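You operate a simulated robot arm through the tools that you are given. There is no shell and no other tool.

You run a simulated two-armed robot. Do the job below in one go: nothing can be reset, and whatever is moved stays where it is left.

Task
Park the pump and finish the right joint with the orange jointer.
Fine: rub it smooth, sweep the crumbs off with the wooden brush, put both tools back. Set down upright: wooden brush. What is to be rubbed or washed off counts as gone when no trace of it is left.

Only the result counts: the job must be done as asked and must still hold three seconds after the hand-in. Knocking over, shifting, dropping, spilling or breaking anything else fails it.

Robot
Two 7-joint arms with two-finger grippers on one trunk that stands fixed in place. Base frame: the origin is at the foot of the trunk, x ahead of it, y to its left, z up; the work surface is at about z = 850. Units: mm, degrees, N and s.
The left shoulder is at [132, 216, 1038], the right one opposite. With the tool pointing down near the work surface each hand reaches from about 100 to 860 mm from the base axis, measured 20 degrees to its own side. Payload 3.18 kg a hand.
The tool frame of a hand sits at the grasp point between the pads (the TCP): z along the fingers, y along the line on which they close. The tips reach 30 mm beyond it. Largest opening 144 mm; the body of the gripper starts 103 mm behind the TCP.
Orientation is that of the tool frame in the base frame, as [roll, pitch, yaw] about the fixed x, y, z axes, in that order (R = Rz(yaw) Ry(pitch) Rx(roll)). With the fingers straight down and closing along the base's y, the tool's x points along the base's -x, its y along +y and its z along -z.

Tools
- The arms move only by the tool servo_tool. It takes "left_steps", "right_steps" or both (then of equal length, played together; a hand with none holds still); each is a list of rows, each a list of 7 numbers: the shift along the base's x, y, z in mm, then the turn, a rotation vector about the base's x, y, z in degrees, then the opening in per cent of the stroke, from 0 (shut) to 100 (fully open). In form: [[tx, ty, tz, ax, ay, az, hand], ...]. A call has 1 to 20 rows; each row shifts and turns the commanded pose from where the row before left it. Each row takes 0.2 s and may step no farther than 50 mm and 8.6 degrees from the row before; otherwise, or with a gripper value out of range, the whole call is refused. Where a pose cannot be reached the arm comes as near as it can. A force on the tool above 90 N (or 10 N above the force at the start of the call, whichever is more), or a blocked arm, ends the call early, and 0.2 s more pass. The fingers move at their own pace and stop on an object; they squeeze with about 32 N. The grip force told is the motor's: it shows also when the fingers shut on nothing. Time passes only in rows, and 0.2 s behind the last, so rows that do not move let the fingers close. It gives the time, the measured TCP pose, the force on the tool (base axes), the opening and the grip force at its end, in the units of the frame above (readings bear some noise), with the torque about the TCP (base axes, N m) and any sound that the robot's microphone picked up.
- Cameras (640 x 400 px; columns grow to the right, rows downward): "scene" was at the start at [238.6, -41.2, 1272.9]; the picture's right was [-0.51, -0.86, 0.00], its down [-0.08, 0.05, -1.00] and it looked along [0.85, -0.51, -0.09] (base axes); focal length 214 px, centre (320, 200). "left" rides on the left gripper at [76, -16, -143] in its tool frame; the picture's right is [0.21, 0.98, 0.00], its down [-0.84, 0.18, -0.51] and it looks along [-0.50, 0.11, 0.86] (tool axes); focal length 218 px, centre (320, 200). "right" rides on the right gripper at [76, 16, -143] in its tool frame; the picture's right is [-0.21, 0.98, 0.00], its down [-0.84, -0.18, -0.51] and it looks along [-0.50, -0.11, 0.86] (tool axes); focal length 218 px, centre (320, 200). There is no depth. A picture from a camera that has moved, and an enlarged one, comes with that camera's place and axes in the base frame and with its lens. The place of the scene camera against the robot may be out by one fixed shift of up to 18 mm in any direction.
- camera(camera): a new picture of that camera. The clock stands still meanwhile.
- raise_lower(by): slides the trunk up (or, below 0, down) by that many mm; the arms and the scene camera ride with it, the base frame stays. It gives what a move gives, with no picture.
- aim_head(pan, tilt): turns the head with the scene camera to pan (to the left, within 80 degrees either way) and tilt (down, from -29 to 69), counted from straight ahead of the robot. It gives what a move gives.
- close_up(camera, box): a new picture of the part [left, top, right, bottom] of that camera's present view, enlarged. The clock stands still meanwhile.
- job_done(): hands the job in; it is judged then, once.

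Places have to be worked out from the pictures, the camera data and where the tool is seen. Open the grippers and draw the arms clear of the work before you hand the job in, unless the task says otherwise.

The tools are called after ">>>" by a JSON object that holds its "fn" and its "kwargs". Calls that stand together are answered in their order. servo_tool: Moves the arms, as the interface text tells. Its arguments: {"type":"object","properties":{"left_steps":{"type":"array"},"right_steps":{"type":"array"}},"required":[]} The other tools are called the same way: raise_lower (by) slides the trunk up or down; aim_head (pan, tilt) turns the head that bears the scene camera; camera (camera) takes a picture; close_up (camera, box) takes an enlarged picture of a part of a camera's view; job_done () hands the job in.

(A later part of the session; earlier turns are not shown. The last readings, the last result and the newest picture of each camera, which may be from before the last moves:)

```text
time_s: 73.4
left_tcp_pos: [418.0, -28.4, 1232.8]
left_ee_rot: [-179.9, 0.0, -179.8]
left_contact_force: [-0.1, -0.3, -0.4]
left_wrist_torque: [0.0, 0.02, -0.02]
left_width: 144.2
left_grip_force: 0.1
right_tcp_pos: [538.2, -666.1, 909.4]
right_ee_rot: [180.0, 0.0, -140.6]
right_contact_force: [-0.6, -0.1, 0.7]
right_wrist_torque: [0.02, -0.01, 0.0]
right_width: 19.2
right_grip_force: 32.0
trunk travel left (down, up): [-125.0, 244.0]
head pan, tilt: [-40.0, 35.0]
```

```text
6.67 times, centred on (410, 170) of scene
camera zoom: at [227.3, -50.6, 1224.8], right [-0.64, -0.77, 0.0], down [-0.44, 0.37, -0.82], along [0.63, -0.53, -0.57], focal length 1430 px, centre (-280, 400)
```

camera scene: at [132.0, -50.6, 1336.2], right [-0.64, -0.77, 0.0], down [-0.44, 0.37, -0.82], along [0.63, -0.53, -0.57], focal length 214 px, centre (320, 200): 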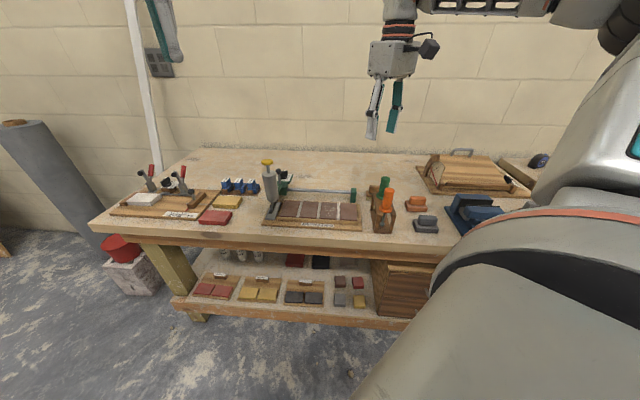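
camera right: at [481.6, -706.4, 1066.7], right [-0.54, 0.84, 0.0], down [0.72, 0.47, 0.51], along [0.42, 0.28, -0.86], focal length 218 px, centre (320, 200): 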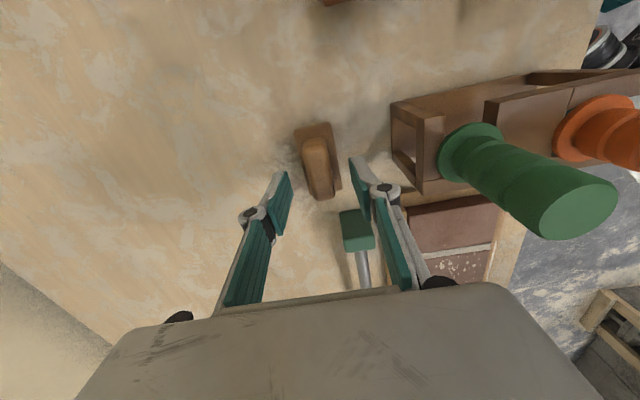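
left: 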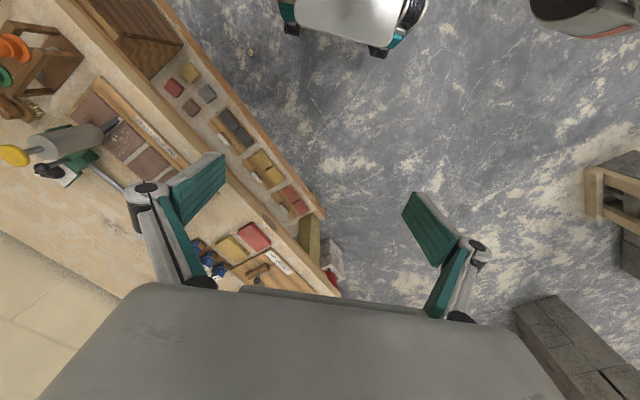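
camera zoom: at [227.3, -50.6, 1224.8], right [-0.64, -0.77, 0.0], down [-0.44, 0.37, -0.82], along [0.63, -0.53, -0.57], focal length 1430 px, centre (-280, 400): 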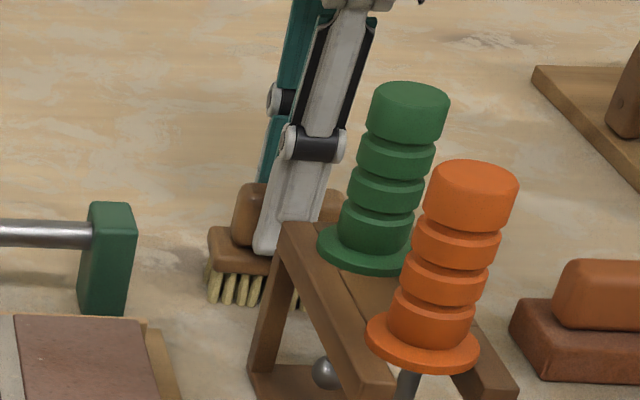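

The tips are gripping about 9 mm off the handle's middle toward +s, which explains the earlier slip. I open, shift 9 mm along the handle, and close again.

>>> {"fn": "servo_tool", "kwargs": {"right_steps": [[0, 0, 0, 0, 0, 0, 20], [0, 0, 0, 0, 0, 0, 28], [-3.4, -2.9, 0, 0, 0, 0, 28], [-3.5, -2.8, 0, 0, 0, 0, 28], [0, 0, 0, 0, 0, 0, 20], [0, 0, 0, 0, 0, 0, 13], [0, 0, 0, 0, 0, 0, 8], [0, 0, 0, 0, 0, 0, 0], [0, 0, 0, 0, 0, 0, 0], [0, 0, 0, 0, 0, 0, 0]]}}

>>> {"fn": "close_up", "kwargs": {"camera": "right", "box": [240, 90, 400, 230]}}

```text
time_s: 75.6
left_tcp_pos: [418.3, -27.6, 1231.4]
left_ee_rot: [-179.9, -0.1, -179.8]
left_contact_force: [-1.1, 0.1, 0.6]
left_wrist_torque: [0.01, 0.0, 0.0]
left_width: 143.8
left_grip_force: 0.1
right_tcp_pos: [532.7, -672.6, 910.7]
right_ee_rot: [180.0, 0.0, -140.6]
right_contact_force: [0.0, -1.2, 0.5]
right_wrist_torque: [-0.02, -0.01, -0.04]
right_width: 19.2
right_grip_force: 32.1
trunk travel left (down, up): [-125.0, 244.0]
head pan, tilt: [-40.0, 35.0]
```

```text
2.86 times, centred on (320, 160) of right
camera zoom: at [464.6, -707.8, 1053.3], right [-0.46, 0.89, 0.0], down [0.77, 0.4, 0.51], along [0.45, 0.23, -0.86], focal length 624 px, centre (320, 314)
```

zoom: 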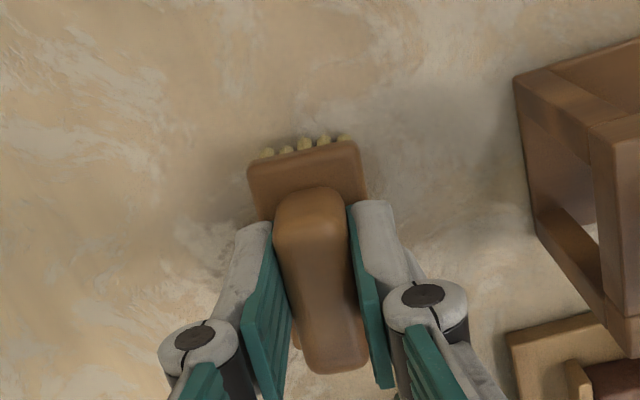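

Now the fingers hold the handle near its middle. I lift very slowly a few millimetres and check that the brush comes along.

>>> {"fn": "servo_tool", "kwargs": {"right_steps": [[0, 0, 1, 0, 0, 0, 0], [0, 0, 1, 0, 0, 0, 0], [0, 0, 1.5, 0, 0, 0, 0], [0, 0, 2, 0, 0, 0, 0], [0, 0, 2.5, 0, 0, 0, 0], [0, 0, 3, 0, 0, 0, 0]]}}

>>> {"fn": "close_up", "kwargs": {"camera": "right", "box": [240, 90, 400, 230]}}

>>> {"fn": "close_up", "kwargs": {"camera": "scene", "box": [380, 140, 440, 200]}}

```text
time_s: 77.0
left_tcp_pos: [417.3, -27.9, 1232.1]
left_ee_rot: [-179.9, 0.1, -179.9]
left_contact_force: [-0.5, -0.2, 1.1]
left_wrist_torque: [0.0, 0.01, -0.03]
left_width: 144.2
left_grip_force: 0.1
right_tcp_pos: [533.2, -672.4, 921.9]
right_ee_rot: [-180.0, 0.1, -140.6]
right_contact_force: [-0.4, -1.1, -0.3]
right_wrist_torque: [-0.01, -0.01, 0.0]
right_width: 19.1
right_grip_force: 32.1
trunk travel left (down, up): [-125.0, 244.0]
head pan, tilt: [-40.0, 35.0]
```

```text
2.86 times, centred on (320, 160) of right
camera zoom: at [464.5, -707.1, 1064.4], right [-0.46, 0.89, 0.0], down [0.77, 0.4, 0.51], along [0.45, 0.23, -0.86], focal length 624 px, centre (320, 314)
```

zoom: 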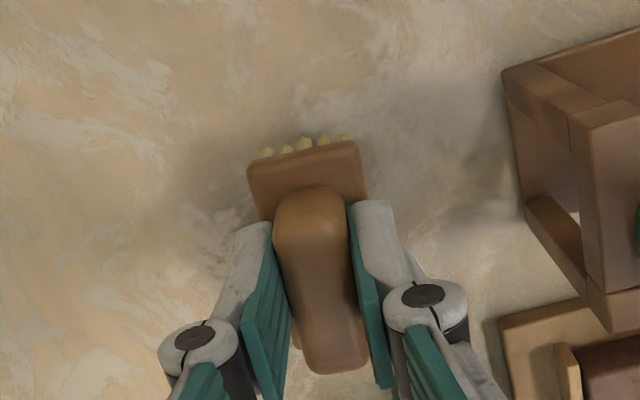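

```text
6.67 times, centred on (410, 170) of scene
camera zoom: at [227.3, -50.6, 1224.8], right [-0.64, -0.77, 0.0], down [-0.44, 0.37, -0.82], along [0.63, -0.53, -0.57], focal length 1430 px, centre (-280, 400)
```

zoom: 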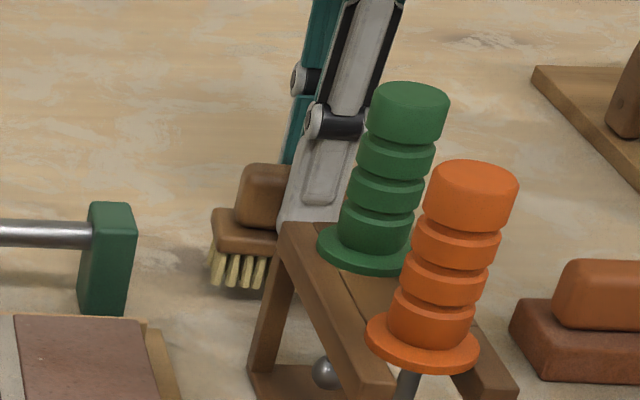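

The brush is lifted securely this time. I raise it further gently, turn back to the board angle and carry it over the far part of the crumbed tile.

>>> {"fn": "servo_tool", "kwargs": {"right_steps": [[0, 0, 6, 0, 0, 0, 0], [0, 0, 10, 0, 0, 0, 0], [0, 0, 14, 0, 0, 0, 0], [0, 0, 16, 0, 0, 0, 0], [0, 0, 16, 0, 0, 0, 0], [0, 0, 12, 0, 0, 0, 0], [3, 8, 4, 0, 0, 1, 0], [5, 13, 0, 0, 0, 1.5, 0], [6, 16, 0, 0, 0, 1.5, 0], [6, 16, 0, 0, 0, 1.5, 0], [6, 16, 0, 0, 0, 0, 0], [6, 16, 0, 0, 0, 0, 0], [6, 16, 0, 0, 0, 0, 0], [6, 16, 0, 0, 0, 0, 0], [6, 16, 0, 0, 0, 0, 0], [6, 16, 0, 0, 0, 0, 0], [5, 14, 0, 0, 0, 0, 0], [4, 12, 0, 0, 0, 0, 0], [3, 12, 0, 0, 0, 0, 0]]}}

>>> {"fn": "close_up", "kwargs": {"camera": "right", "box": [220, 50, 440, 230]}}

>>> {"fn": "close_up", "kwargs": {"camera": "scene", "box": [310, 110, 430, 220]}}

```text
time_s: 81.0
left_tcp_pos: [418.6, -28.4, 1232.5]
left_ee_rot: [-179.9, 0.0, -180.0]
left_contact_force: [1.2, -1.1, -0.2]
left_wrist_torque: [0.01, 0.0, -0.01]
left_width: 143.9
left_grip_force: 0.1
right_tcp_pos: [600.9, -484.3, 1000.8]
right_ee_rot: [-179.9, 0.0, -135.1]
right_contact_force: [-0.9, -0.4, -0.8]
right_wrist_torque: [-0.01, 0.03, -0.02]
right_width: 19.5
right_grip_force: 31.8
trunk travel left (down, up): [-125.0, 244.0]
head pan, tilt: [-40.0, 35.0]
```

```text
2.22 times, centred on (330, 140) of right
camera zoom: at [536.6, -526.8, 1142.6], right [-0.54, 0.84, 0.0], down [0.72, 0.47, 0.51], along [0.43, 0.28, -0.86], focal length 485 px, centre (298, 333)
```

zoom: 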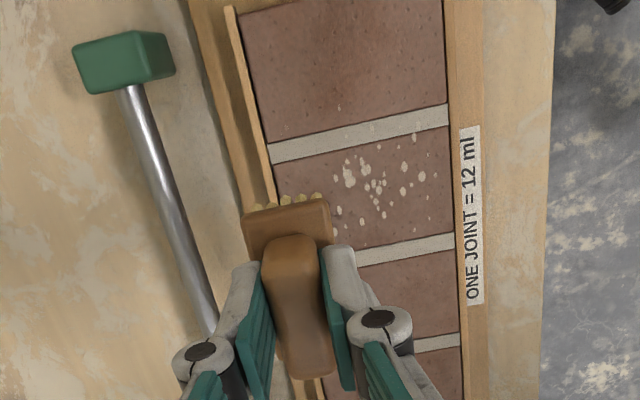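

```text
3.64 times, centred on (370, 165) of scene
camera zoom: at [227.4, -50.5, 1224.8], right [-0.64, -0.77, 0.0], down [-0.44, 0.37, -0.82], along [0.63, -0.53, -0.57], focal length 780 px, centre (138, 327)
```

zoom: 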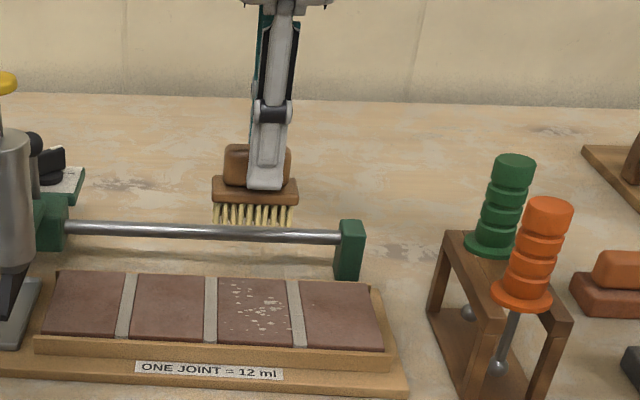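

The brush is upright in the hand above the far end of tile 3. I shift 7 mm nearer to stay off the far strip and lower toward the tile (expected contact near TCP z≈938).

>>> {"fn": "servo_tool", "kwargs": {"right_steps": [[-5, 5, -15, 0, 0, 0, 0], [0, 0, -15, 0, 0, 0, 0], [0, 0, -12, 0, 0, 0, 0], [0, 0, -10, 0, 0, 0, 0], [0, 0, -5, 0, 0, 0, 0], [0, 0, -2, 0, 0, 0, 0]]}}

>>> {"fn": "close_up", "kwargs": {"camera": "scene", "box": [340, 160, 400, 215]}}

```text
time_s: 82.4
left_tcp_pos: [418.6, -26.8, 1232.4]
left_ee_rot: [-180.0, 0.1, -179.8]
left_contact_force: [-0.5, 0.2, 0.2]
left_wrist_torque: [0.0, -0.03, -0.02]
left_width: 144.1
left_grip_force: 0.0
right_tcp_pos: [596.0, -479.5, 939.6]
right_ee_rot: [-180.0, 0.0, -135.2]
right_contact_force: [-0.4, 0.2, -0.7]
right_wrist_torque: [0.01, 0.02, -0.01]
right_width: 19.5
right_grip_force: 32.2
trunk travel left (down, up): [-125.0, 244.0]
head pan, tilt: [-40.0, 35.0]
```

```text
7.27 times, centred on (370, 188) of scene
camera zoom: at [227.4, -50.6, 1224.8], right [-0.64, -0.77, 0.0], down [-0.44, 0.37, -0.82], along [0.63, -0.53, -0.57], focal length 1560 px, centre (-44, 291)
```

zoom: 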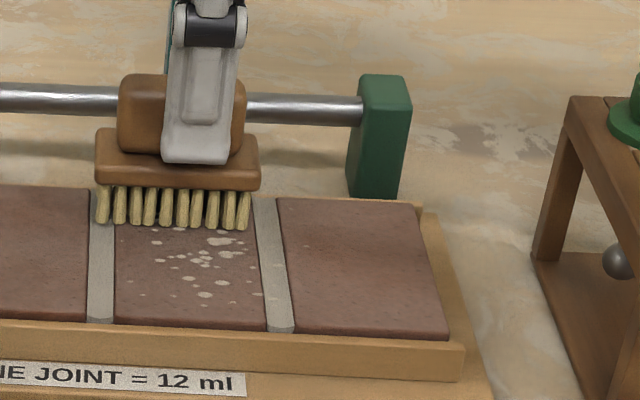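

The brush hovers just above tile 3, a bit too far left. I shift 5 mm toward the joint and lower in 1 mm steps to light contact.

>>> {"fn": "servo_tool", "kwargs": {"right_steps": [[-3.5, -3.5, -0.5, 0, 0, 0, 0], [0, 0, -1, 0, 0, 0, 0]]}}

>>> {"fn": "servo_tool", "kwargs": {"right_steps": [[0, 0, -1, 0, 0, 0, 0], [0, 0, -1, 0, 0, 0, 0]]}}

```text
time_s: 83.0
left_tcp_pos: [418.6, -27.3, 1232.8]
left_ee_rot: [-180.0, 0.1, -179.9]
left_contact_force: [0.2, -0.1, -0.5]
left_wrist_torque: [-0.02, 0.01, 0.01]
left_width: 144.0
left_grip_force: 0.1
right_tcp_pos: [591.4, -483.0, 938.9]
right_ee_rot: [-180.0, 0.0, -135.1]
right_contact_force: [0.2, 0.3, 0.8]
right_wrist_torque: [0.01, -0.01, -0.04]
right_width: 19.1
right_grip_force: 31.9
trunk travel left (down, up): [-125.0, 244.0]
head pan, tilt: [-40.0, 35.0]
```

```text
time_s: 83.6
left_tcp_pos: [417.0, -27.4, 1232.9]
left_ee_rot: [-180.0, 0.2, -179.9]
left_contact_force: [0.5, 0.5, 0.2]
left_wrist_torque: [0.03, 0.01, -0.01]
left_width: 144.1
left_grip_force: 0.0
right_tcp_pos: [591.7, -484.3, 939.8]
right_ee_rot: [-179.7, 0.1, -135.1]
right_contact_force: [-0.7, -1.1, 10.2]
right_wrist_torque: [-0.1, 0.12, 0.0]
right_width: 19.0
right_grip_force: 32.2
trunk travel left (down, up): [-125.0, 244.0]
head pan, tilt: [-40.0, 35.0]
```

Contact with about 10 N; I ease by 0.7 mm and sweep toward the near edge.

>>> {"fn": "servo_tool", "kwargs": {"right_steps": [[0, 0, 0.7, 0, 0, 0, 0], [-3.54, 3.54, 0, 0, 0, 0, 0], [-3.54, 3.54, 0, 0, 0, 0, 0], [-3.54, 3.54, 0, 0, 0, 0, 0], [-3.54, 3.54, 0, 0, 0, 0, 0], [-3.54, 3.54, 0, 0, 0, 0, 0], [-3.54, 3.54, 0, 0, 0, 0, 0], [-3.54, 3.54, 0, 0, 0, 0, 0]]}}

>>> {"fn": "close_up", "kwargs": {"camera": "scene", "box": [340, 165, 400, 220]}}

>>> {"fn": "close_up", "kwargs": {"camera": "right", "box": [220, 50, 440, 230]}}

```text
time_s: 85.4
left_tcp_pos: [417.6, -27.6, 1232.8]
left_ee_rot: [-179.9, 0.2, -179.9]
left_contact_force: [-0.1, -0.4, -0.4]
left_wrist_torque: [0.02, -0.03, -0.01]
left_width: 144.1
left_grip_force: 0.0
right_tcp_pos: [566.8, -459.2, 939.6]
right_ee_rot: [-179.9, 0.0, -135.1]
right_contact_force: [5.2, -5.6, 16.5]
right_wrist_torque: [-0.15, -0.19, -0.02]
right_width: 19.2
right_grip_force: 31.5
trunk travel left (down, up): [-125.0, 244.0]
head pan, tilt: [-40.0, 35.0]
```

```text
7.27 times, centred on (370, 192) of scene
camera zoom: at [226.5, -50.2, 1225.1], right [-0.64, -0.77, 0.0], down [-0.44, 0.37, -0.82], along [0.63, -0.53, -0.57], focal length 1560 px, centre (-44, 254)
```

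zoom: 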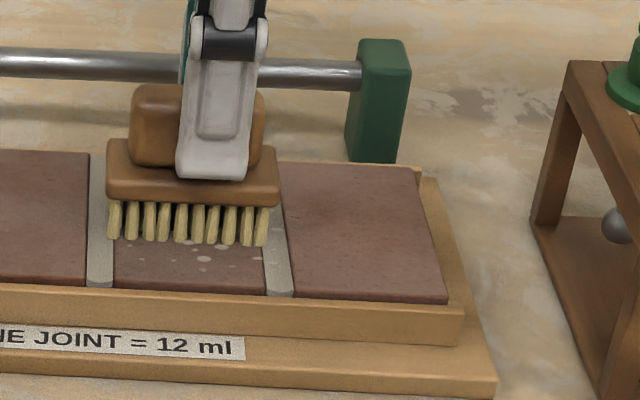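

```text
2.22 times, centred on (330, 140) of right
camera zoom: at [502.7, -500.3, 1082.0], right [-0.54, 0.84, 0.0], down [0.72, 0.47, 0.51], along [0.43, 0.27, -0.86], focal length 485 px, centre (298, 333)
```

zoom: 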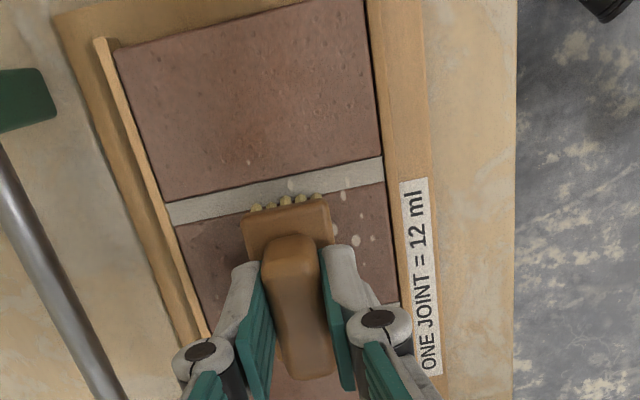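

The swept part is clean. Force is 16 N, so I ease by 0.5 mm and continue over the near edge.

>>> {"fn": "servo_tool", "kwargs": {"right_steps": [[-3.54, 3.54, 0.5, 0, 0, 0, 0], [-3.54, 3.54, 0, 0, 0, 0, 0], [-3.54, 3.54, 0, 0, 0, 0, 0], [-3.54, 3.54, 0, 0, 0, 0, 0], [-3.54, 3.54, 0, 0, 0, 0, 0], [-3.54, 3.54, 0, 0, 0, 0, 0], [-3.54, 3.54, 0, 0, 0, 0, 0], [-3.54, 3.54, 0, 0, 0, 0, 0]]}}

>>> {"fn": "close_up", "kwargs": {"camera": "scene", "box": [340, 165, 400, 220]}}

>>> {"fn": "close_up", "kwargs": {"camera": "right", "box": [220, 50, 440, 230]}}

```text
time_s: 87.2
left_tcp_pos: [418.3, -27.9, 1232.9]
left_ee_rot: [-179.9, 0.1, -179.9]
left_contact_force: [-0.2, -0.8, -0.2]
left_wrist_torque: [-0.02, -0.03, 0.04]
left_width: 144.0
left_grip_force: 0.3
right_tcp_pos: [539.3, -429.9, 939.5]
right_ee_rot: [-180.0, 0.0, -135.0]
right_contact_force: [4.0, -2.3, 12.6]
right_wrist_torque: [-0.16, -0.22, -0.03]
right_width: 19.2
right_grip_force: 31.7
trunk travel left (down, up): [-125.0, 244.0]
head pan, tilt: [-40.0, 35.0]
```

```text
7.27 times, centred on (370, 192) of scene
camera zoom: at [226.7, -50.2, 1225.0], right [-0.64, -0.77, 0.0], down [-0.44, 0.37, -0.82], along [0.63, -0.53, -0.57], focal length 1560 px, centre (-44, 254)
```

zoom: 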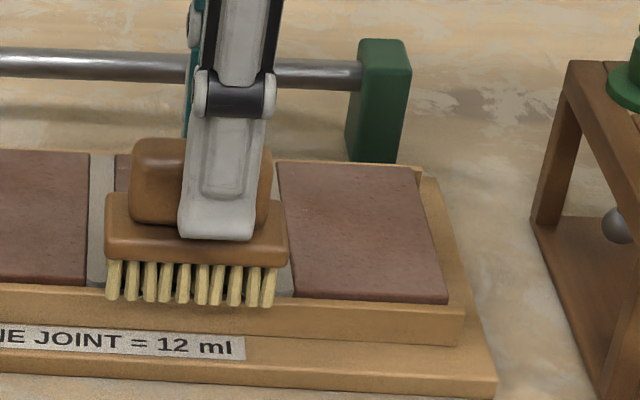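

```text
2.22 times, centred on (330, 140) of right
camera zoom: at [475.2, -472.1, 1081.9], right [-0.54, 0.84, 0.0], down [0.72, 0.47, 0.51], along [0.43, 0.28, -0.86], focal length 485 px, centre (298, 333)
```

zoom: 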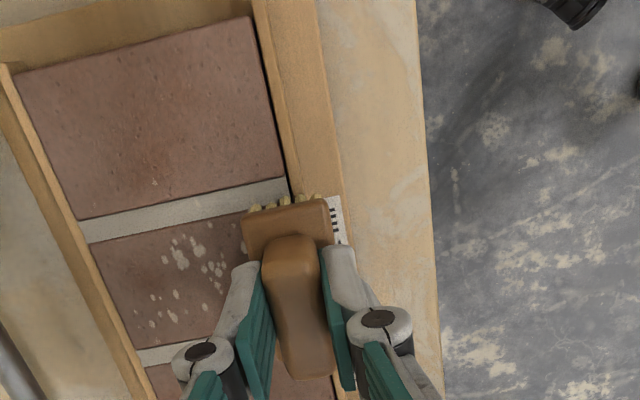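

Some crumbs are still visible on the far part of tile 3 behind the hand. I lift the brush and inspect what one pass achieved.

>>> {"fn": "servo_tool", "kwargs": {"right_steps": [[-2, 2, 0, 0, 0, 0, 0], [0, 0, 10, 0, 0, 0, 0], [0, 0, 20, 0, 0, 0, 0], [0, 0, 20, 0, 0, 0, 0]]}}

>>> {"fn": "close_up", "kwargs": {"camera": "left", "box": [60, 60, 170, 160]}}

>>> {"fn": "close_up", "kwargs": {"camera": "right", "box": [220, 50, 440, 230]}}

```text
time_s: 88.2
left_tcp_pos: [419.2, -28.1, 1231.4]
left_ee_rot: [-179.8, 0.1, -179.9]
left_contact_force: [0.1, -0.1, 0.8]
left_wrist_torque: [0.01, -0.04, -0.05]
left_width: 144.2
left_grip_force: 0.1
right_tcp_pos: [539.3, -428.6, 989.0]
right_ee_rot: [179.9, 0.0, -135.1]
right_contact_force: [-0.6, 1.1, -0.2]
right_wrist_torque: [-0.03, 0.0, -0.05]
right_width: 19.2
right_grip_force: 31.9
trunk travel left (down, up): [-125.0, 244.0]
head pan, tilt: [-40.0, 35.0]
```

```text
4.00 times, centred on (115, 110) of left
camera zoom: at [341.0, -44.1, 1374.9], right [-0.21, 0.98, 0.0], down [0.84, 0.18, 0.51], along [0.5, 0.11, -0.86], focal length 873 px, centre (1140, 560)
```

zoom: 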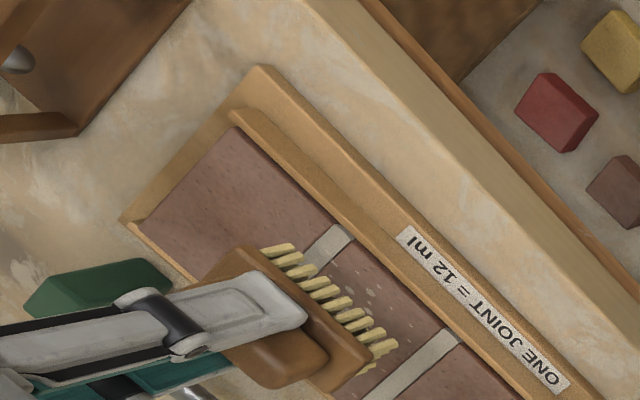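

```text
2.22 times, centred on (330, 140) of right
camera zoom: at [473.5, -470.0, 1132.1], right [-0.54, 0.84, 0.0], down [0.72, 0.47, 0.51], along [0.43, 0.28, -0.86], focal length 485 px, centre (298, 333)
```

zoom: 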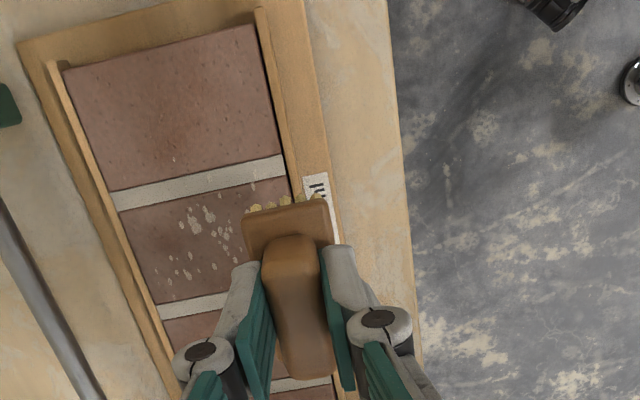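

The crumbs on the joint are gone, but those on the tile are only fainter — more strokes are needed. I lower again and scrub to and fro over tile 3.

>>> {"fn": "servo_tool", "kwargs": {"right_steps": [[4, -4, -20, 0, 0, 0, 0], [2, -2, -20, 0, 0, 0, 0], [0, 0, -8, 0, 0, 0, 0], [0, 0, -1.5, 0, 0, 0, 0]]}}

>>> {"fn": "servo_tool", "kwargs": {"right_steps": [[4.24, -4.24, 0, 0, 0, 0, 0], [4.24, -4.24, 0, 0, 0, 0, 0], [4.24, -4.24, 0, 0, 0, 0, 0], [4.24, -4.24, 0, 0, 0, 0, 0], [4.24, -4.24, 0, 0, 0, 0, 0], [4.24, -4.24, 0, 0, 0, 0, 0], [4.24, -4.24, 0, 0, 0, 0, 0], [4.24, -4.24, 0, 0, 0, 0, 0], [4.24, -4.24, 0, 0, 0, 0, 0], [4.24, -4.24, 0, 0, 0, 0, 0], [4.24, -4.24, 0, 0, 0, 0, 0]]}}

>>> {"fn": "close_up", "kwargs": {"camera": "right", "box": [220, 50, 440, 230]}}

>>> {"fn": "close_up", "kwargs": {"camera": "scene", "box": [340, 165, 400, 220]}}

```text
time_s: 89.2
left_tcp_pos: [417.8, -28.8, 1232.0]
left_ee_rot: [-180.0, 0.1, -179.9]
left_contact_force: [0.1, 0.9, 0.0]
left_wrist_torque: [0.0, 0.01, -0.01]
left_width: 144.1
left_grip_force: 0.0
right_tcp_pos: [543.0, -435.9, 938.4]
right_ee_rot: [180.0, 0.1, -135.1]
right_contact_force: [0.2, 0.3, 0.1]
right_wrist_torque: [-0.04, 0.05, 0.03]
right_width: 19.4
right_grip_force: 32.4
trunk travel left (down, up): [-125.0, 244.0]
head pan, tilt: [-40.0, 35.0]
```

```text
time_s: 91.6
left_tcp_pos: [419.0, -28.4, 1232.1]
left_ee_rot: [-180.0, 0.1, -179.9]
left_contact_force: [-0.5, -0.2, 0.1]
left_wrist_torque: [0.04, -0.01, 0.01]
left_width: 144.2
left_grip_force: 0.1
right_tcp_pos: [589.3, -480.8, 940.9]
right_ee_rot: [-179.9, -0.1, -135.1]
right_contact_force: [-0.6, 1.3, 1.4]
right_wrist_torque: [0.04, 0.04, 0.04]
right_width: 19.0
right_grip_force: 32.7
trunk travel left (down, up): [-125.0, 244.0]
head pan, tilt: [-40.0, 35.0]
```

```text
2.22 times, centred on (330, 140) of right
camera zoom: at [525.5, -522.5, 1082.0], right [-0.54, 0.84, 0.0], down [0.72, 0.47, 0.51], along [0.43, 0.28, -0.86], focal length 485 px, centre (298, 333)
```

zoom: 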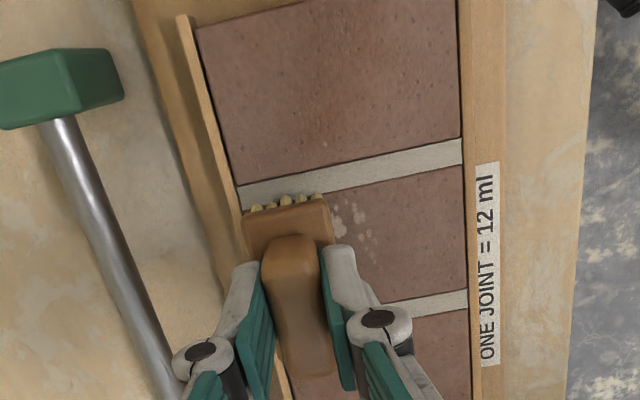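

```text
7.27 times, centred on (370, 192) of scene
camera zoom: at [227.0, -50.3, 1224.9], right [-0.64, -0.77, 0.0], down [-0.44, 0.37, -0.82], along [0.63, -0.53, -0.57], focal length 1560 px, centre (-44, 254)
```

zoom: 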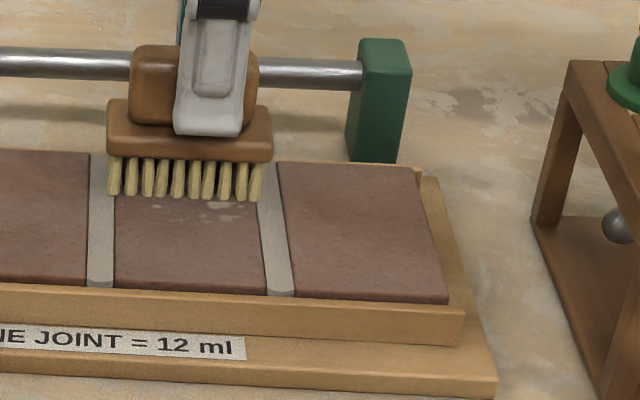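

Good progress — only faint marks are left near the brush. I press about 1.5 mm lower and make another back-and-forth pass.

>>> {"fn": "servo_tool", "kwargs": {"right_steps": [[0, 0, -1.5, 0, 0, 0, 0], [-4.24, 4.24, 0, 0, 0, 0, 0], [-4.24, 4.24, 0, 0, 0, 0, 0], [-4.24, 4.24, 0, 0, 0, 0, 0], [-4.24, 4.24, 0, 0, 0, 0, 0], [-4.24, 4.24, 0, 0, 0, 0, 0], [-4.24, 4.24, 0, 0, 0, 0, 0], [-4.24, 4.24, 0, 0, 0, 0, 0], [-4.24, 4.24, 0, 0, 0, 0, 0], [-4.24, 4.24, 0, 0, 0, 0, 0]]}}

>>> {"fn": "servo_tool", "kwargs": {"right_steps": [[4.24, -4.24, 0, 0, 0, 0, 0], [4.24, -4.24, 0, 0, 0, 0, 0], [4.24, -4.24, 0, 0, 0, 0, 0], [4.24, -4.24, 0, 0, 0, 0, 0], [4.24, -4.24, 0, 0, 0, 0, 0], [4.24, -4.24, 0, 0, 0, 0, 0], [4.24, -4.24, 0, 0, 0, 0, 0], [4.24, -4.24, 0, 0, 0, 0, 0], [4.24, -4.24, 0, 0, 0, 0, 0], [2, -2, 0, 0, 0, 0, 0]]}}

>>> {"fn": "close_up", "kwargs": {"camera": "right", "box": [220, 50, 440, 230]}}

>>> {"fn": "close_up", "kwargs": {"camera": "scene", "box": [340, 165, 400, 220]}}

```text
time_s: 93.8
left_tcp_pos: [416.9, -27.5, 1233.5]
left_ee_rot: [-180.0, 0.1, -179.9]
left_contact_force: [0.0, 0.0, -0.2]
left_wrist_torque: [0.04, 0.01, 0.01]
left_width: 144.3
left_grip_force: 0.0
right_tcp_pos: [552.2, -443.2, 938.9]
right_ee_rot: [-179.9, 0.1, -135.1]
right_contact_force: [5.4, -6.3, 22.1]
right_wrist_torque: [-0.21, -0.12, 0.0]
right_width: 19.0
right_grip_force: 31.9
trunk travel left (down, up): [-125.0, 244.0]
head pan, tilt: [-40.0, 35.0]
```

```text
time_s: 96.0
left_tcp_pos: [416.9, -25.7, 1231.7]
left_ee_rot: [-179.9, 0.0, -179.9]
left_contact_force: [-0.1, -0.3, -0.1]
left_wrist_torque: [0.03, 0.04, -0.01]
left_width: 144.3
left_grip_force: 0.1
right_tcp_pos: [590.5, -481.6, 939.4]
right_ee_rot: [-180.0, 0.0, -135.1]
right_contact_force: [-4.4, 4.3, 14.7]
right_wrist_torque: [0.14, 0.11, 0.0]
right_width: 19.2
right_grip_force: 31.8
trunk travel left (down, up): [-125.0, 244.0]
head pan, tilt: [-40.0, 35.0]
```

```text
2.22 times, centred on (330, 140) of right
camera zoom: at [525.8, -523.6, 1081.6], right [-0.54, 0.84, 0.0], down [0.72, 0.47, 0.51], along [0.43, 0.27, -0.86], focal length 485 px, centre (298, 333)
```

zoom: 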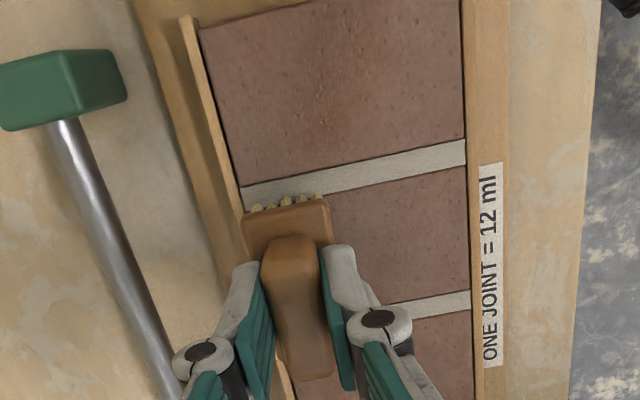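

```text
7.27 times, centred on (370, 192) of scene
camera zoom: at [225.7, -49.4, 1225.2], right [-0.64, -0.77, 0.0], down [-0.44, 0.37, -0.82], along [0.63, -0.53, -0.57], focal length 1560 px, centre (-44, 254)
```

zoom: 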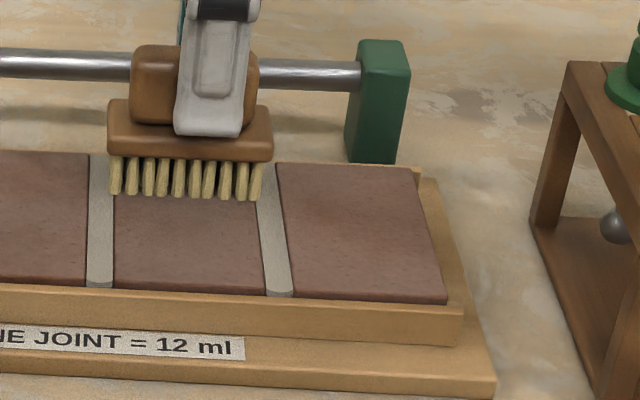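

The visible part of tile 3 is clean. I cover the far strip of the tile once more, sweep back and lift to check everything.

>>> {"fn": "servo_tool", "kwargs": {"right_steps": [[2.8, -2.8, 0, 0, 0, 0, 0], [2.1, -2.1, 0, 0, 0, 0, 0], [-4.24, 4.24, 0, 0, 0, 0, 0], [-4.24, 4.24, 0, 0, 0, 0, 0], [-4.24, 4.24, 0, 0, 0, 0, 0], [-4.24, 4.24, 0, 0, 0, 0, 0], [-4.24, 4.24, 0, 0, 0, 0, 0], [-4.24, 4.24, 0.5, 0, 0, 0, 0], [-4.24, 4.24, 0, 0, 0, 0, 0], [-4.24, 4.24, 0, 0, 0, 0, 0], [-4.24, 4.24, 0, 0, 0, 0, 0], [-4.24, 4.24, 0, 0, 0, 0, 0], [-4.24, 4.24, 0, 0, 0, 0, 0], [-3, 3, 0, 0, 0, 0, 0], [0, 0, 8, 0, 0, 0, 0], [0, 0, 20, 0, 0, 0, 0], [0, 0, 25, 0, 0, 0, 0]]}}

>>> {"fn": "close_up", "kwargs": {"camera": "right", "box": [200, 50, 440, 230]}}

>>> {"fn": "close_up", "kwargs": {"camera": "scene", "box": [340, 165, 400, 220]}}

>>> {"fn": "close_up", "kwargs": {"camera": "left", "box": [60, 60, 170, 160]}}

```text
time_s: 99.6
left_tcp_pos: [417.4, -27.8, 1232.5]
left_ee_rot: [-179.9, 0.2, -179.9]
left_contact_force: [0.1, -0.3, -0.3]
left_wrist_torque: [-0.03, 0.01, 0.01]
left_width: 144.0
left_grip_force: 0.1
right_tcp_pos: [547.5, -437.9, 989.9]
right_ee_rot: [179.8, 0.0, -135.1]
right_contact_force: [-1.0, 0.2, -1.3]
right_wrist_torque: [0.01, 0.02, 0.01]
right_width: 19.2
right_grip_force: 31.6
trunk travel left (down, up): [-125.0, 244.0]
head pan, tilt: [-40.0, 35.0]
```

```text
2.22 times, centred on (320, 140) of right
camera zoom: at [483.1, -480.5, 1133.9], right [-0.54, 0.84, 0.0], down [0.72, 0.47, 0.51], along [0.42, 0.28, -0.86], focal length 485 px, centre (320, 333)
```

zoom: 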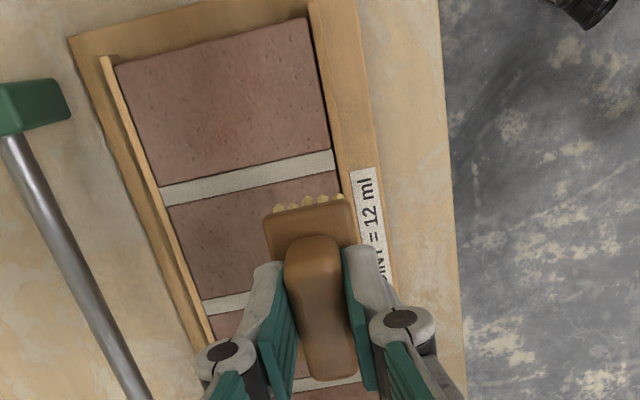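

```text
7.27 times, centred on (370, 192) of scene
camera zoom: at [227.2, -50.5, 1224.8], right [-0.64, -0.77, 0.0], down [-0.44, 0.37, -0.82], along [0.63, -0.53, -0.57], focal length 1560 px, centre (-44, 254)
```

zoom: 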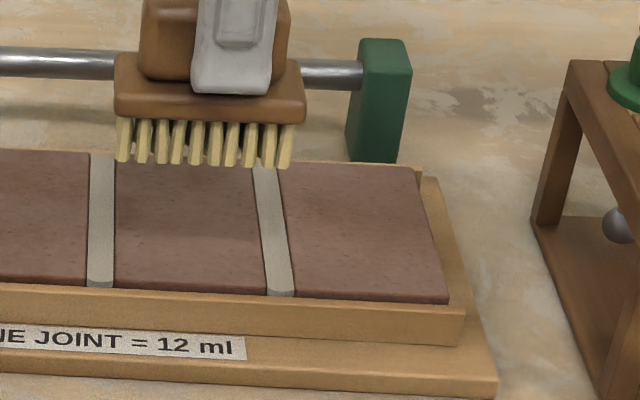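

```text
4.00 times, centred on (115, 110) of left
camera zoom: at [340.9, -44.1, 1375.0], right [-0.21, 0.98, 0.0], down [0.84, 0.18, 0.51], along [0.5, 0.11, -0.86], focal length 873 px, centre (1140, 560)
```

zoom: 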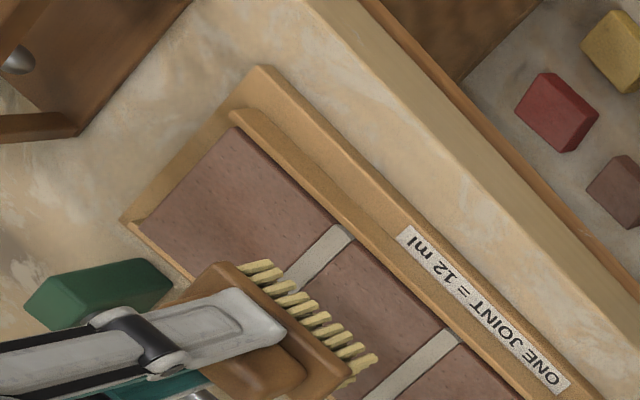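

Tile and joint look clean. I raise the brush well above everything and carry it clear toward its home, then inspect the tiles again.

>>> {"fn": "servo_tool", "kwargs": {"right_steps": [[0, 0, 14, 0, 0, 0, 0], [0, 0, 16, 0, 0, 0, 0], [0, 0, 16, 0, 0, 0, 0], [0, 0, 16, 0, 0, 0, 0], [0, 0, 14, 0, 0, 0, 0], [5, -12, 4, 0, 0, 0, 0], [5, -14, 0, 0, 0, 0, 0], [5, -16, 0, 0, 0, 0, 0], [5, -16, 0, 0, 0, 0, 0], [0, -16, 0, 0, 0, 0, 0], [0, -16, 0, 0, 0, 0, 0], [0, -16, 0, 0, 0, 0, 0], [0, -16, 0, 0, 0, 0, 0]]}}

>>> {"fn": "close_up", "kwargs": {"camera": "scene", "box": [340, 170, 400, 215]}}

>>> {"fn": "close_up", "kwargs": {"camera": "left", "box": [70, 70, 160, 150]}}

>>> {"fn": "camera", "kwargs": {"camera": "right"}}

```text
time_s: 102.4
left_tcp_pos: [417.8, -27.9, 1233.0]
left_ee_rot: [-179.9, 0.0, -179.9]
left_contact_force: [0.4, 0.7, 0.3]
left_wrist_torque: [0.05, -0.03, 0.0]
left_width: 144.3
left_grip_force: 0.1
right_tcp_pos: [566.5, -561.2, 1070.4]
right_ee_rot: [180.0, 0.0, -135.2]
right_contact_force: [0.7, -0.9, 0.1]
right_wrist_torque: [0.0, 0.01, 0.01]
right_width: 19.4
right_grip_force: 32.1
trunk travel left (down, up): [-125.0, 244.0]
head pan, tilt: [-40.0, 35.0]
```

```text
8.89 times, centred on (370, 192) of scene
camera zoom: at [227.4, -50.8, 1224.7], right [-0.64, -0.77, 0.0], down [-0.44, 0.37, -0.82], along [0.63, -0.53, -0.57], focal length 1906 px, centre (-124, 267)
```

zoom: 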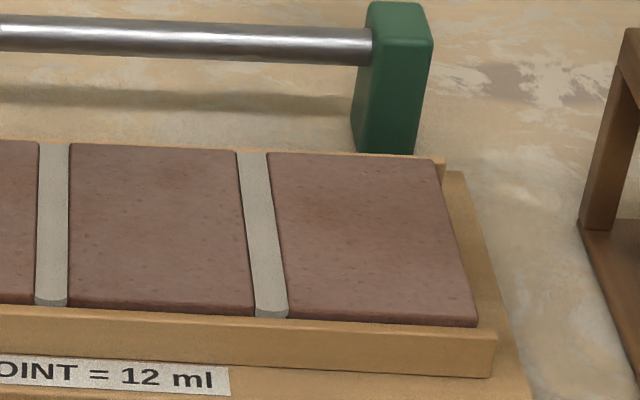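

```text
5.00 times, centred on (115, 110) of left
camera zoom: at [341.2, -44.5, 1374.8], right [-0.21, 0.98, 0.0], down [0.84, 0.18, 0.51], along [0.5, 0.11, -0.86], focal length 1091 px, centre (1345, 650)
```

zoom: 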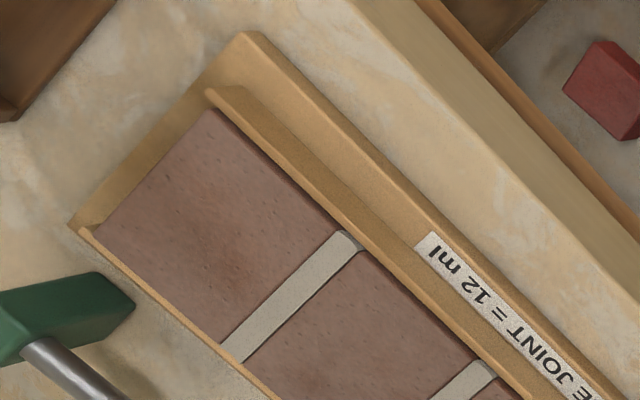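

```text
taken
camera right: at [503.1, -603.2, 1214.2], right [-0.54, 0.84, 0.0], down [0.72, 0.47, 0.51], along [0.43, 0.28, -0.86], focal length 218 px, centre (320, 200)
```

right: 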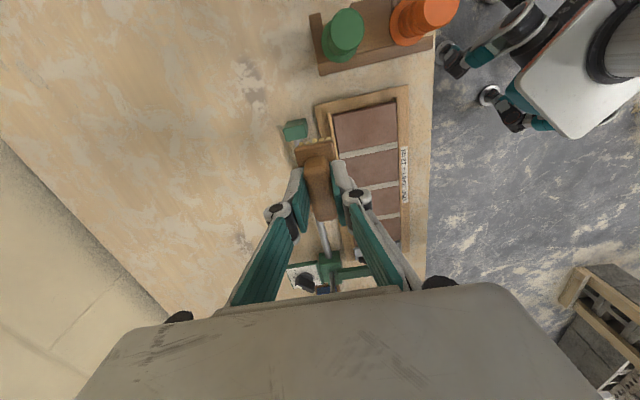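

Tiles and joint show no traces. I bring the brush over its original spot and begin to lower it.

>>> {"fn": "servo_tool", "kwargs": {"right_steps": [[-3.5, -13.6, 0, 0, 0, 0, 0], [-3.5, -13.6, 0, 0, 0, 0, 0], [-3.5, -13.6, 0, 0, 0, 0, 0], [-3.5, -13.6, 0, 0, 0, 0, 0], [-3.5, -13.6, 0, 0, 0, 0, 0], [-3.5, -13.6, 0, 0, 0, 0, 0], [-3.5, -13.6, 0, 0, 0, 0, 0], [-3.5, -13.6, 0, 0, 0, 0, 0], [0, 0, -16, 0, 0, 0, 0], [0, 0, -20, 0, 0, 0, 0], [0, 0, -20, 0, 0, 0, 0], [0, 0, -20, 0, 0, 0, 0], [0, 0, -20, 0, 0, 0, 0], [0, 0, -20, 0, 0, 0, 0], [0, 0, -14, 0, 0, 0, 0], [0, 0, -10, 0, 0, 0, 0]]}}

>>> {"fn": "close_up", "kwargs": {"camera": "right", "box": [240, 90, 400, 230]}}

>>> {"fn": "close_up", "kwargs": {"camera": "scene", "box": [380, 160, 420, 195]}}

>>> {"fn": "close_up", "kwargs": {"camera": "scene", "box": [355, 180, 395, 210]}}

```text
time_s: 105.8
left_tcp_pos: [418.3, -27.5, 1232.4]
left_ee_rot: [-179.9, 0.0, -179.9]
left_contact_force: [-0.1, 0.8, -0.6]
left_wrist_torque: [0.0, 0.05, 0.0]
left_width: 143.8
left_grip_force: 0.0
right_tcp_pos: [540.1, -670.8, 928.7]
right_ee_rot: [179.8, -0.1, -135.0]
right_contact_force: [-0.3, -0.2, -1.0]
right_wrist_torque: [-0.03, 0.01, 0.05]
right_width: 19.2
right_grip_force: 32.1
trunk travel left (down, up): [-125.0, 244.0]
head pan, tilt: [-40.0, 35.0]
```

```text
2.86 times, centred on (320, 160) of right
camera zoom: at [475.5, -712.2, 1072.7], right [-0.54, 0.84, 0.0], down [0.72, 0.47, 0.51], along [0.43, 0.28, -0.86], focal length 624 px, centre (320, 314)
```

zoom: 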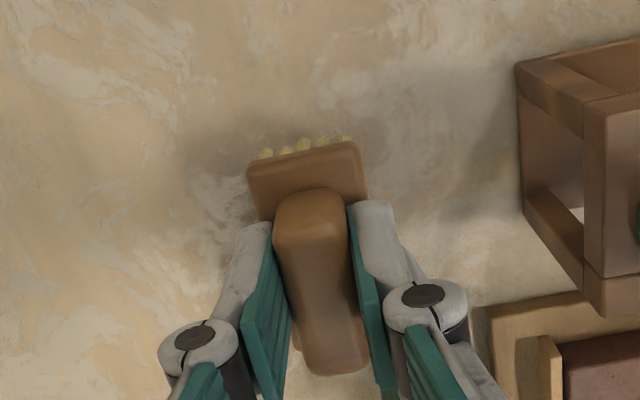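

```text
11.43 times, centred on (400, 178) of scene
camera zoom: at [227.5, -50.8, 1224.7], right [-0.64, -0.77, 0.0], down [-0.44, 0.37, -0.82], along [0.63, -0.53, -0.57], focal length 2451 px, centre (-594, 457)
```

zoom: 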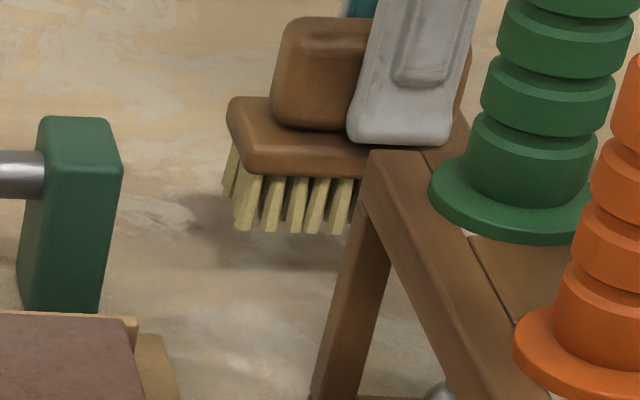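

```text
13.33 times, centred on (375, 195) of scene
camera zoom: at [227.5, -50.8, 1224.7], right [-0.64, -0.77, 0.0], down [-0.44, 0.37, -0.82], along [0.63, -0.53, -0.57], focal length 2860 px, centre (-413, 267)
```

zoom: 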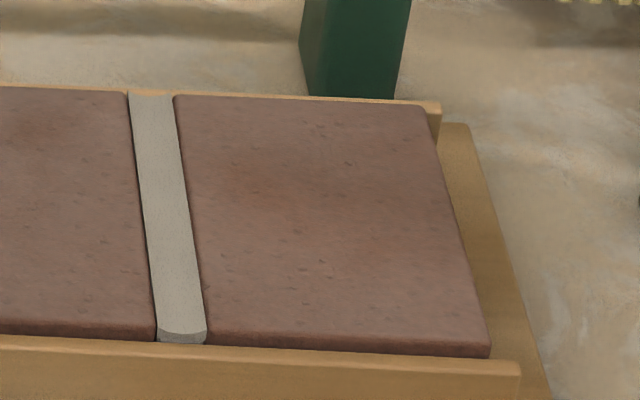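

The brush is over its home spot within a couple of millimetres and 18 mm up. I lower it, slowing near the bench until the bristles touch.

>>> {"fn": "servo_tool", "kwargs": {"right_steps": [[-1, 1, -6, 0, 0, 0, 0], [0, 0, -5, 0, 0, 0, 0], [0, 0, -4, 0, 0, 0, 0], [0, 0, -1.5, 0, 0, 0, 0]]}}

>>> {"fn": "servo_tool", "kwargs": {"right_steps": [[0, 0, -0.8, 0, 0, 0, 0], [0, 0, -0.7, 0, 0, 0, 0]]}}

```text
time_s: 106.8
left_tcp_pos: [418.7, -28.3, 1232.7]
left_ee_rot: [-179.9, 0.0, -179.9]
left_contact_force: [-0.3, -0.7, 0.5]
left_wrist_torque: [0.0, 0.0, 0.01]
left_width: 143.9
left_grip_force: 0.1
right_tcp_pos: [538.4, -669.1, 914.5]
right_ee_rot: [-180.0, -0.1, -135.1]
right_contact_force: [-0.4, -0.2, -1.3]
right_wrist_torque: [-0.01, 0.01, 0.04]
right_width: 19.2
right_grip_force: 32.2
trunk travel left (down, up): [-125.0, 244.0]
head pan, tilt: [-40.0, 35.0]
```

```text
time_s: 107.4
left_tcp_pos: [417.8, -28.7, 1232.0]
left_ee_rot: [-180.0, -0.1, -179.9]
left_contact_force: [0.6, -0.6, -0.7]
left_wrist_torque: [0.01, 0.0, 0.01]
left_width: 144.1
left_grip_force: 0.0
right_tcp_pos: [538.4, -668.7, 913.1]
right_ee_rot: [-179.9, 0.0, -135.2]
right_contact_force: [-0.3, 0.0, -0.7]
right_wrist_torque: [0.02, 0.03, 0.01]
right_width: 19.3
right_grip_force: 31.6
trunk travel left (down, up): [-125.0, 244.0]
head pan, tilt: [-40.0, 35.0]
```

Not touching yet; I continue in sub-millimetre steps.

>>> {"fn": "servo_tool", "kwargs": {"right_steps": [[0, 0, -0.8, 0, 0, 0, 0], [0, 0, -0.7, 0, 0, 0, 0]]}}

>>> {"fn": "servo_tool", "kwargs": {"right_steps": [[0, 0, -0.6, 0, 0, 0, 0], [0, 0, -0.6, 0, 0, 0, 0]]}}

>>> {"fn": "close_up", "kwargs": {"camera": "scene", "box": [380, 160, 420, 195]}}

```text
time_s: 108.0
left_tcp_pos: [417.5, -27.4, 1232.3]
left_ee_rot: [-180.0, 0.0, -180.0]
left_contact_force: [0.9, -0.6, -0.1]
left_wrist_torque: [0.01, 0.01, -0.01]
left_width: 143.7
left_grip_force: 0.1
right_tcp_pos: [539.4, -668.1, 910.8]
right_ee_rot: [179.9, 0.0, -135.1]
right_contact_force: [-0.4, 0.6, -1.1]
right_wrist_torque: [0.0, 0.02, 0.03]
right_width: 19.2
right_grip_force: 32.4
trunk travel left (down, up): [-125.0, 244.0]
head pan, tilt: [-40.0, 35.0]
```

```text
time_s: 108.6
left_tcp_pos: [418.8, -27.7, 1232.0]
left_ee_rot: [-179.9, 0.1, -179.9]
left_contact_force: [-0.2, -1.2, 0.8]
left_wrist_torque: [0.01, 0.01, 0.01]
left_width: 143.8
left_grip_force: 0.2
right_tcp_pos: [539.8, -670.0, 910.7]
right_ee_rot: [180.0, -0.1, -135.2]
right_contact_force: [0.4, 0.3, -1.5]
right_wrist_torque: [-0.02, 0.03, 0.02]
right_width: 19.0
right_grip_force: 32.5
trunk travel left (down, up): [-125.0, 244.0]
head pan, tilt: [-40.0, 35.0]
```

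```text
11.43 times, centred on (400, 178) of scene
camera zoom: at [227.3, -50.6, 1224.8], right [-0.64, -0.77, 0.0], down [-0.44, 0.37, -0.82], along [0.63, -0.53, -0.57], focal length 2451 px, centre (-594, 457)
```

zoom: 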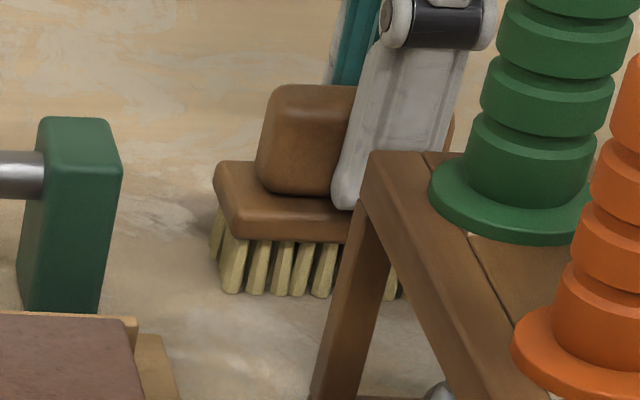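

The brush is about 3 mm too far toward +s compared with its original view. I shift 2.5 mm back and continue lowering.

>>> {"fn": "servo_tool", "kwargs": {"right_steps": [[-1.8, -1.8, 0, 0, 0, 0, 0], [0, 0, -0.6, 0, 0, 0, 0], [0, 0, -0.6, 0, 0, 0, 0]]}}

>>> {"fn": "servo_tool", "kwargs": {"right_steps": [[0, 0, -0.5, 0, 0, 0, 0], [0, 0, -0.5, 0, 0, 0, 0]]}}

```text
time_s: 109.4
left_tcp_pos: [417.8, -28.4, 1232.3]
left_ee_rot: [-179.8, 0.1, -179.8]
left_contact_force: [0.0, 0.2, -0.4]
left_wrist_torque: [0.02, -0.01, 0.0]
left_width: 143.9
left_grip_force: 0.0
right_tcp_pos: [536.6, -671.2, 910.1]
right_ee_rot: [-179.9, 0.0, -135.0]
right_contact_force: [0.6, -1.0, 3.0]
right_wrist_torque: [-0.01, 0.01, 0.01]
right_width: 19.3
right_grip_force: 31.9
trunk travel left (down, up): [-125.0, 244.0]
head pan, tilt: [-40.0, 35.0]
```

```text
time_s: 110.0
left_tcp_pos: [418.2, -27.4, 1233.6]
left_ee_rot: [-179.9, 0.1, -179.8]
left_contact_force: [-0.2, -0.3, 0.1]
left_wrist_torque: [0.03, -0.02, 0.0]
left_width: 143.9
left_grip_force: 0.0
right_tcp_pos: [537.3, -670.1, 909.9]
right_ee_rot: [-179.9, 0.0, -135.2]
right_contact_force: [1.3, -2.1, 8.4]
right_wrist_torque: [-0.02, 0.03, 0.0]
right_width: 19.3
right_grip_force: 32.2
trunk travel left (down, up): [-125.0, 244.0]
head pan, tilt: [-40.0, 35.0]
```

The bristles are on the bench (8 N). I relieve the pressure, open the fingers symmetrically and rise straight up.

>>> {"fn": "servo_tool", "kwargs": {"right_steps": [[0, 0, 0.7, 0, 0, 0, 0], [0, 0, 0, 0, 0, 0, 18], [0, 0, 0, 0, 0, 0, 26], [0, 0, 0, 0, 0, 0, 36], [0, 0, 0, 0, 0, 0, 36], [0, 0, 10, 0, 0, 0, 36], [0, 0, 25, 0, 0, 0, 36], [0, 0, 35, 0, 0, 0, 36], [0, 0, 45, 0, 0, 0, 36], [0, 0, 45, 0, 0, 0, 36]]}}

>>> {"fn": "close_up", "kwargs": {"camera": "right", "box": [240, 90, 400, 230]}}

>>> {"fn": "close_up", "kwargs": {"camera": "scene", "box": [375, 150, 455, 220]}}

```text
time_s: 112.2
left_tcp_pos: [418.2, -27.2, 1232.1]
left_ee_rot: [-179.9, 0.1, -179.9]
left_contact_force: [-0.2, 0.3, 0.9]
left_wrist_torque: [-0.02, 0.0, 0.01]
left_width: 144.2
left_grip_force: 0.1
right_tcp_pos: [537.0, -669.5, 1072.0]
right_ee_rot: [-179.9, -0.1, -135.1]
right_contact_force: [0.3, -0.6, -0.1]
right_wrist_torque: [0.0, -0.02, -0.04]
right_width: 51.9
right_grip_force: 0.1
trunk travel left (down, up): [-125.0, 244.0]
head pan, tilt: [-40.0, 35.0]
```

```text
2.86 times, centred on (320, 160) of right
camera zoom: at [471.8, -711.6, 1214.1], right [-0.54, 0.84, 0.0], down [0.72, 0.47, 0.51], along [0.43, 0.28, -0.86], focal length 624 px, centre (320, 314)
```

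zoom: 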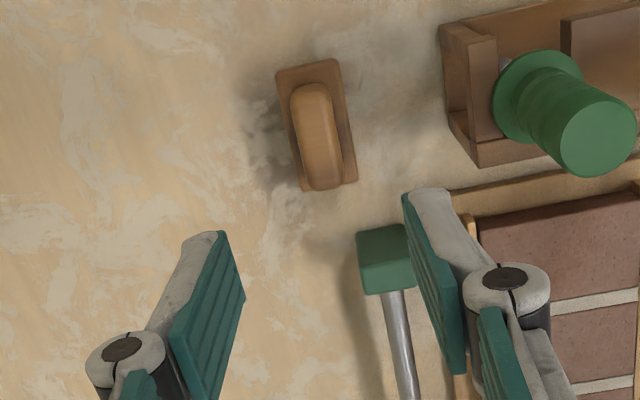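

```text
5.71 times, centred on (415, 185) of scene
camera zoom: at [226.8, -50.1, 1225.0], right [-0.64, -0.77, 0.0], down [-0.44, 0.37, -0.82], along [0.63, -0.53, -0.57], focal length 1226 px, centre (-223, 286)
```

zoom: 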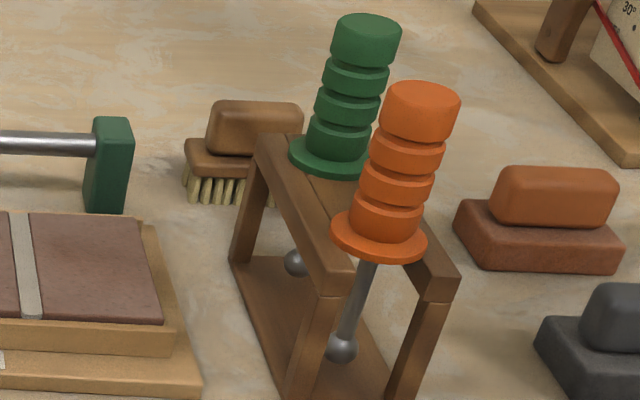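

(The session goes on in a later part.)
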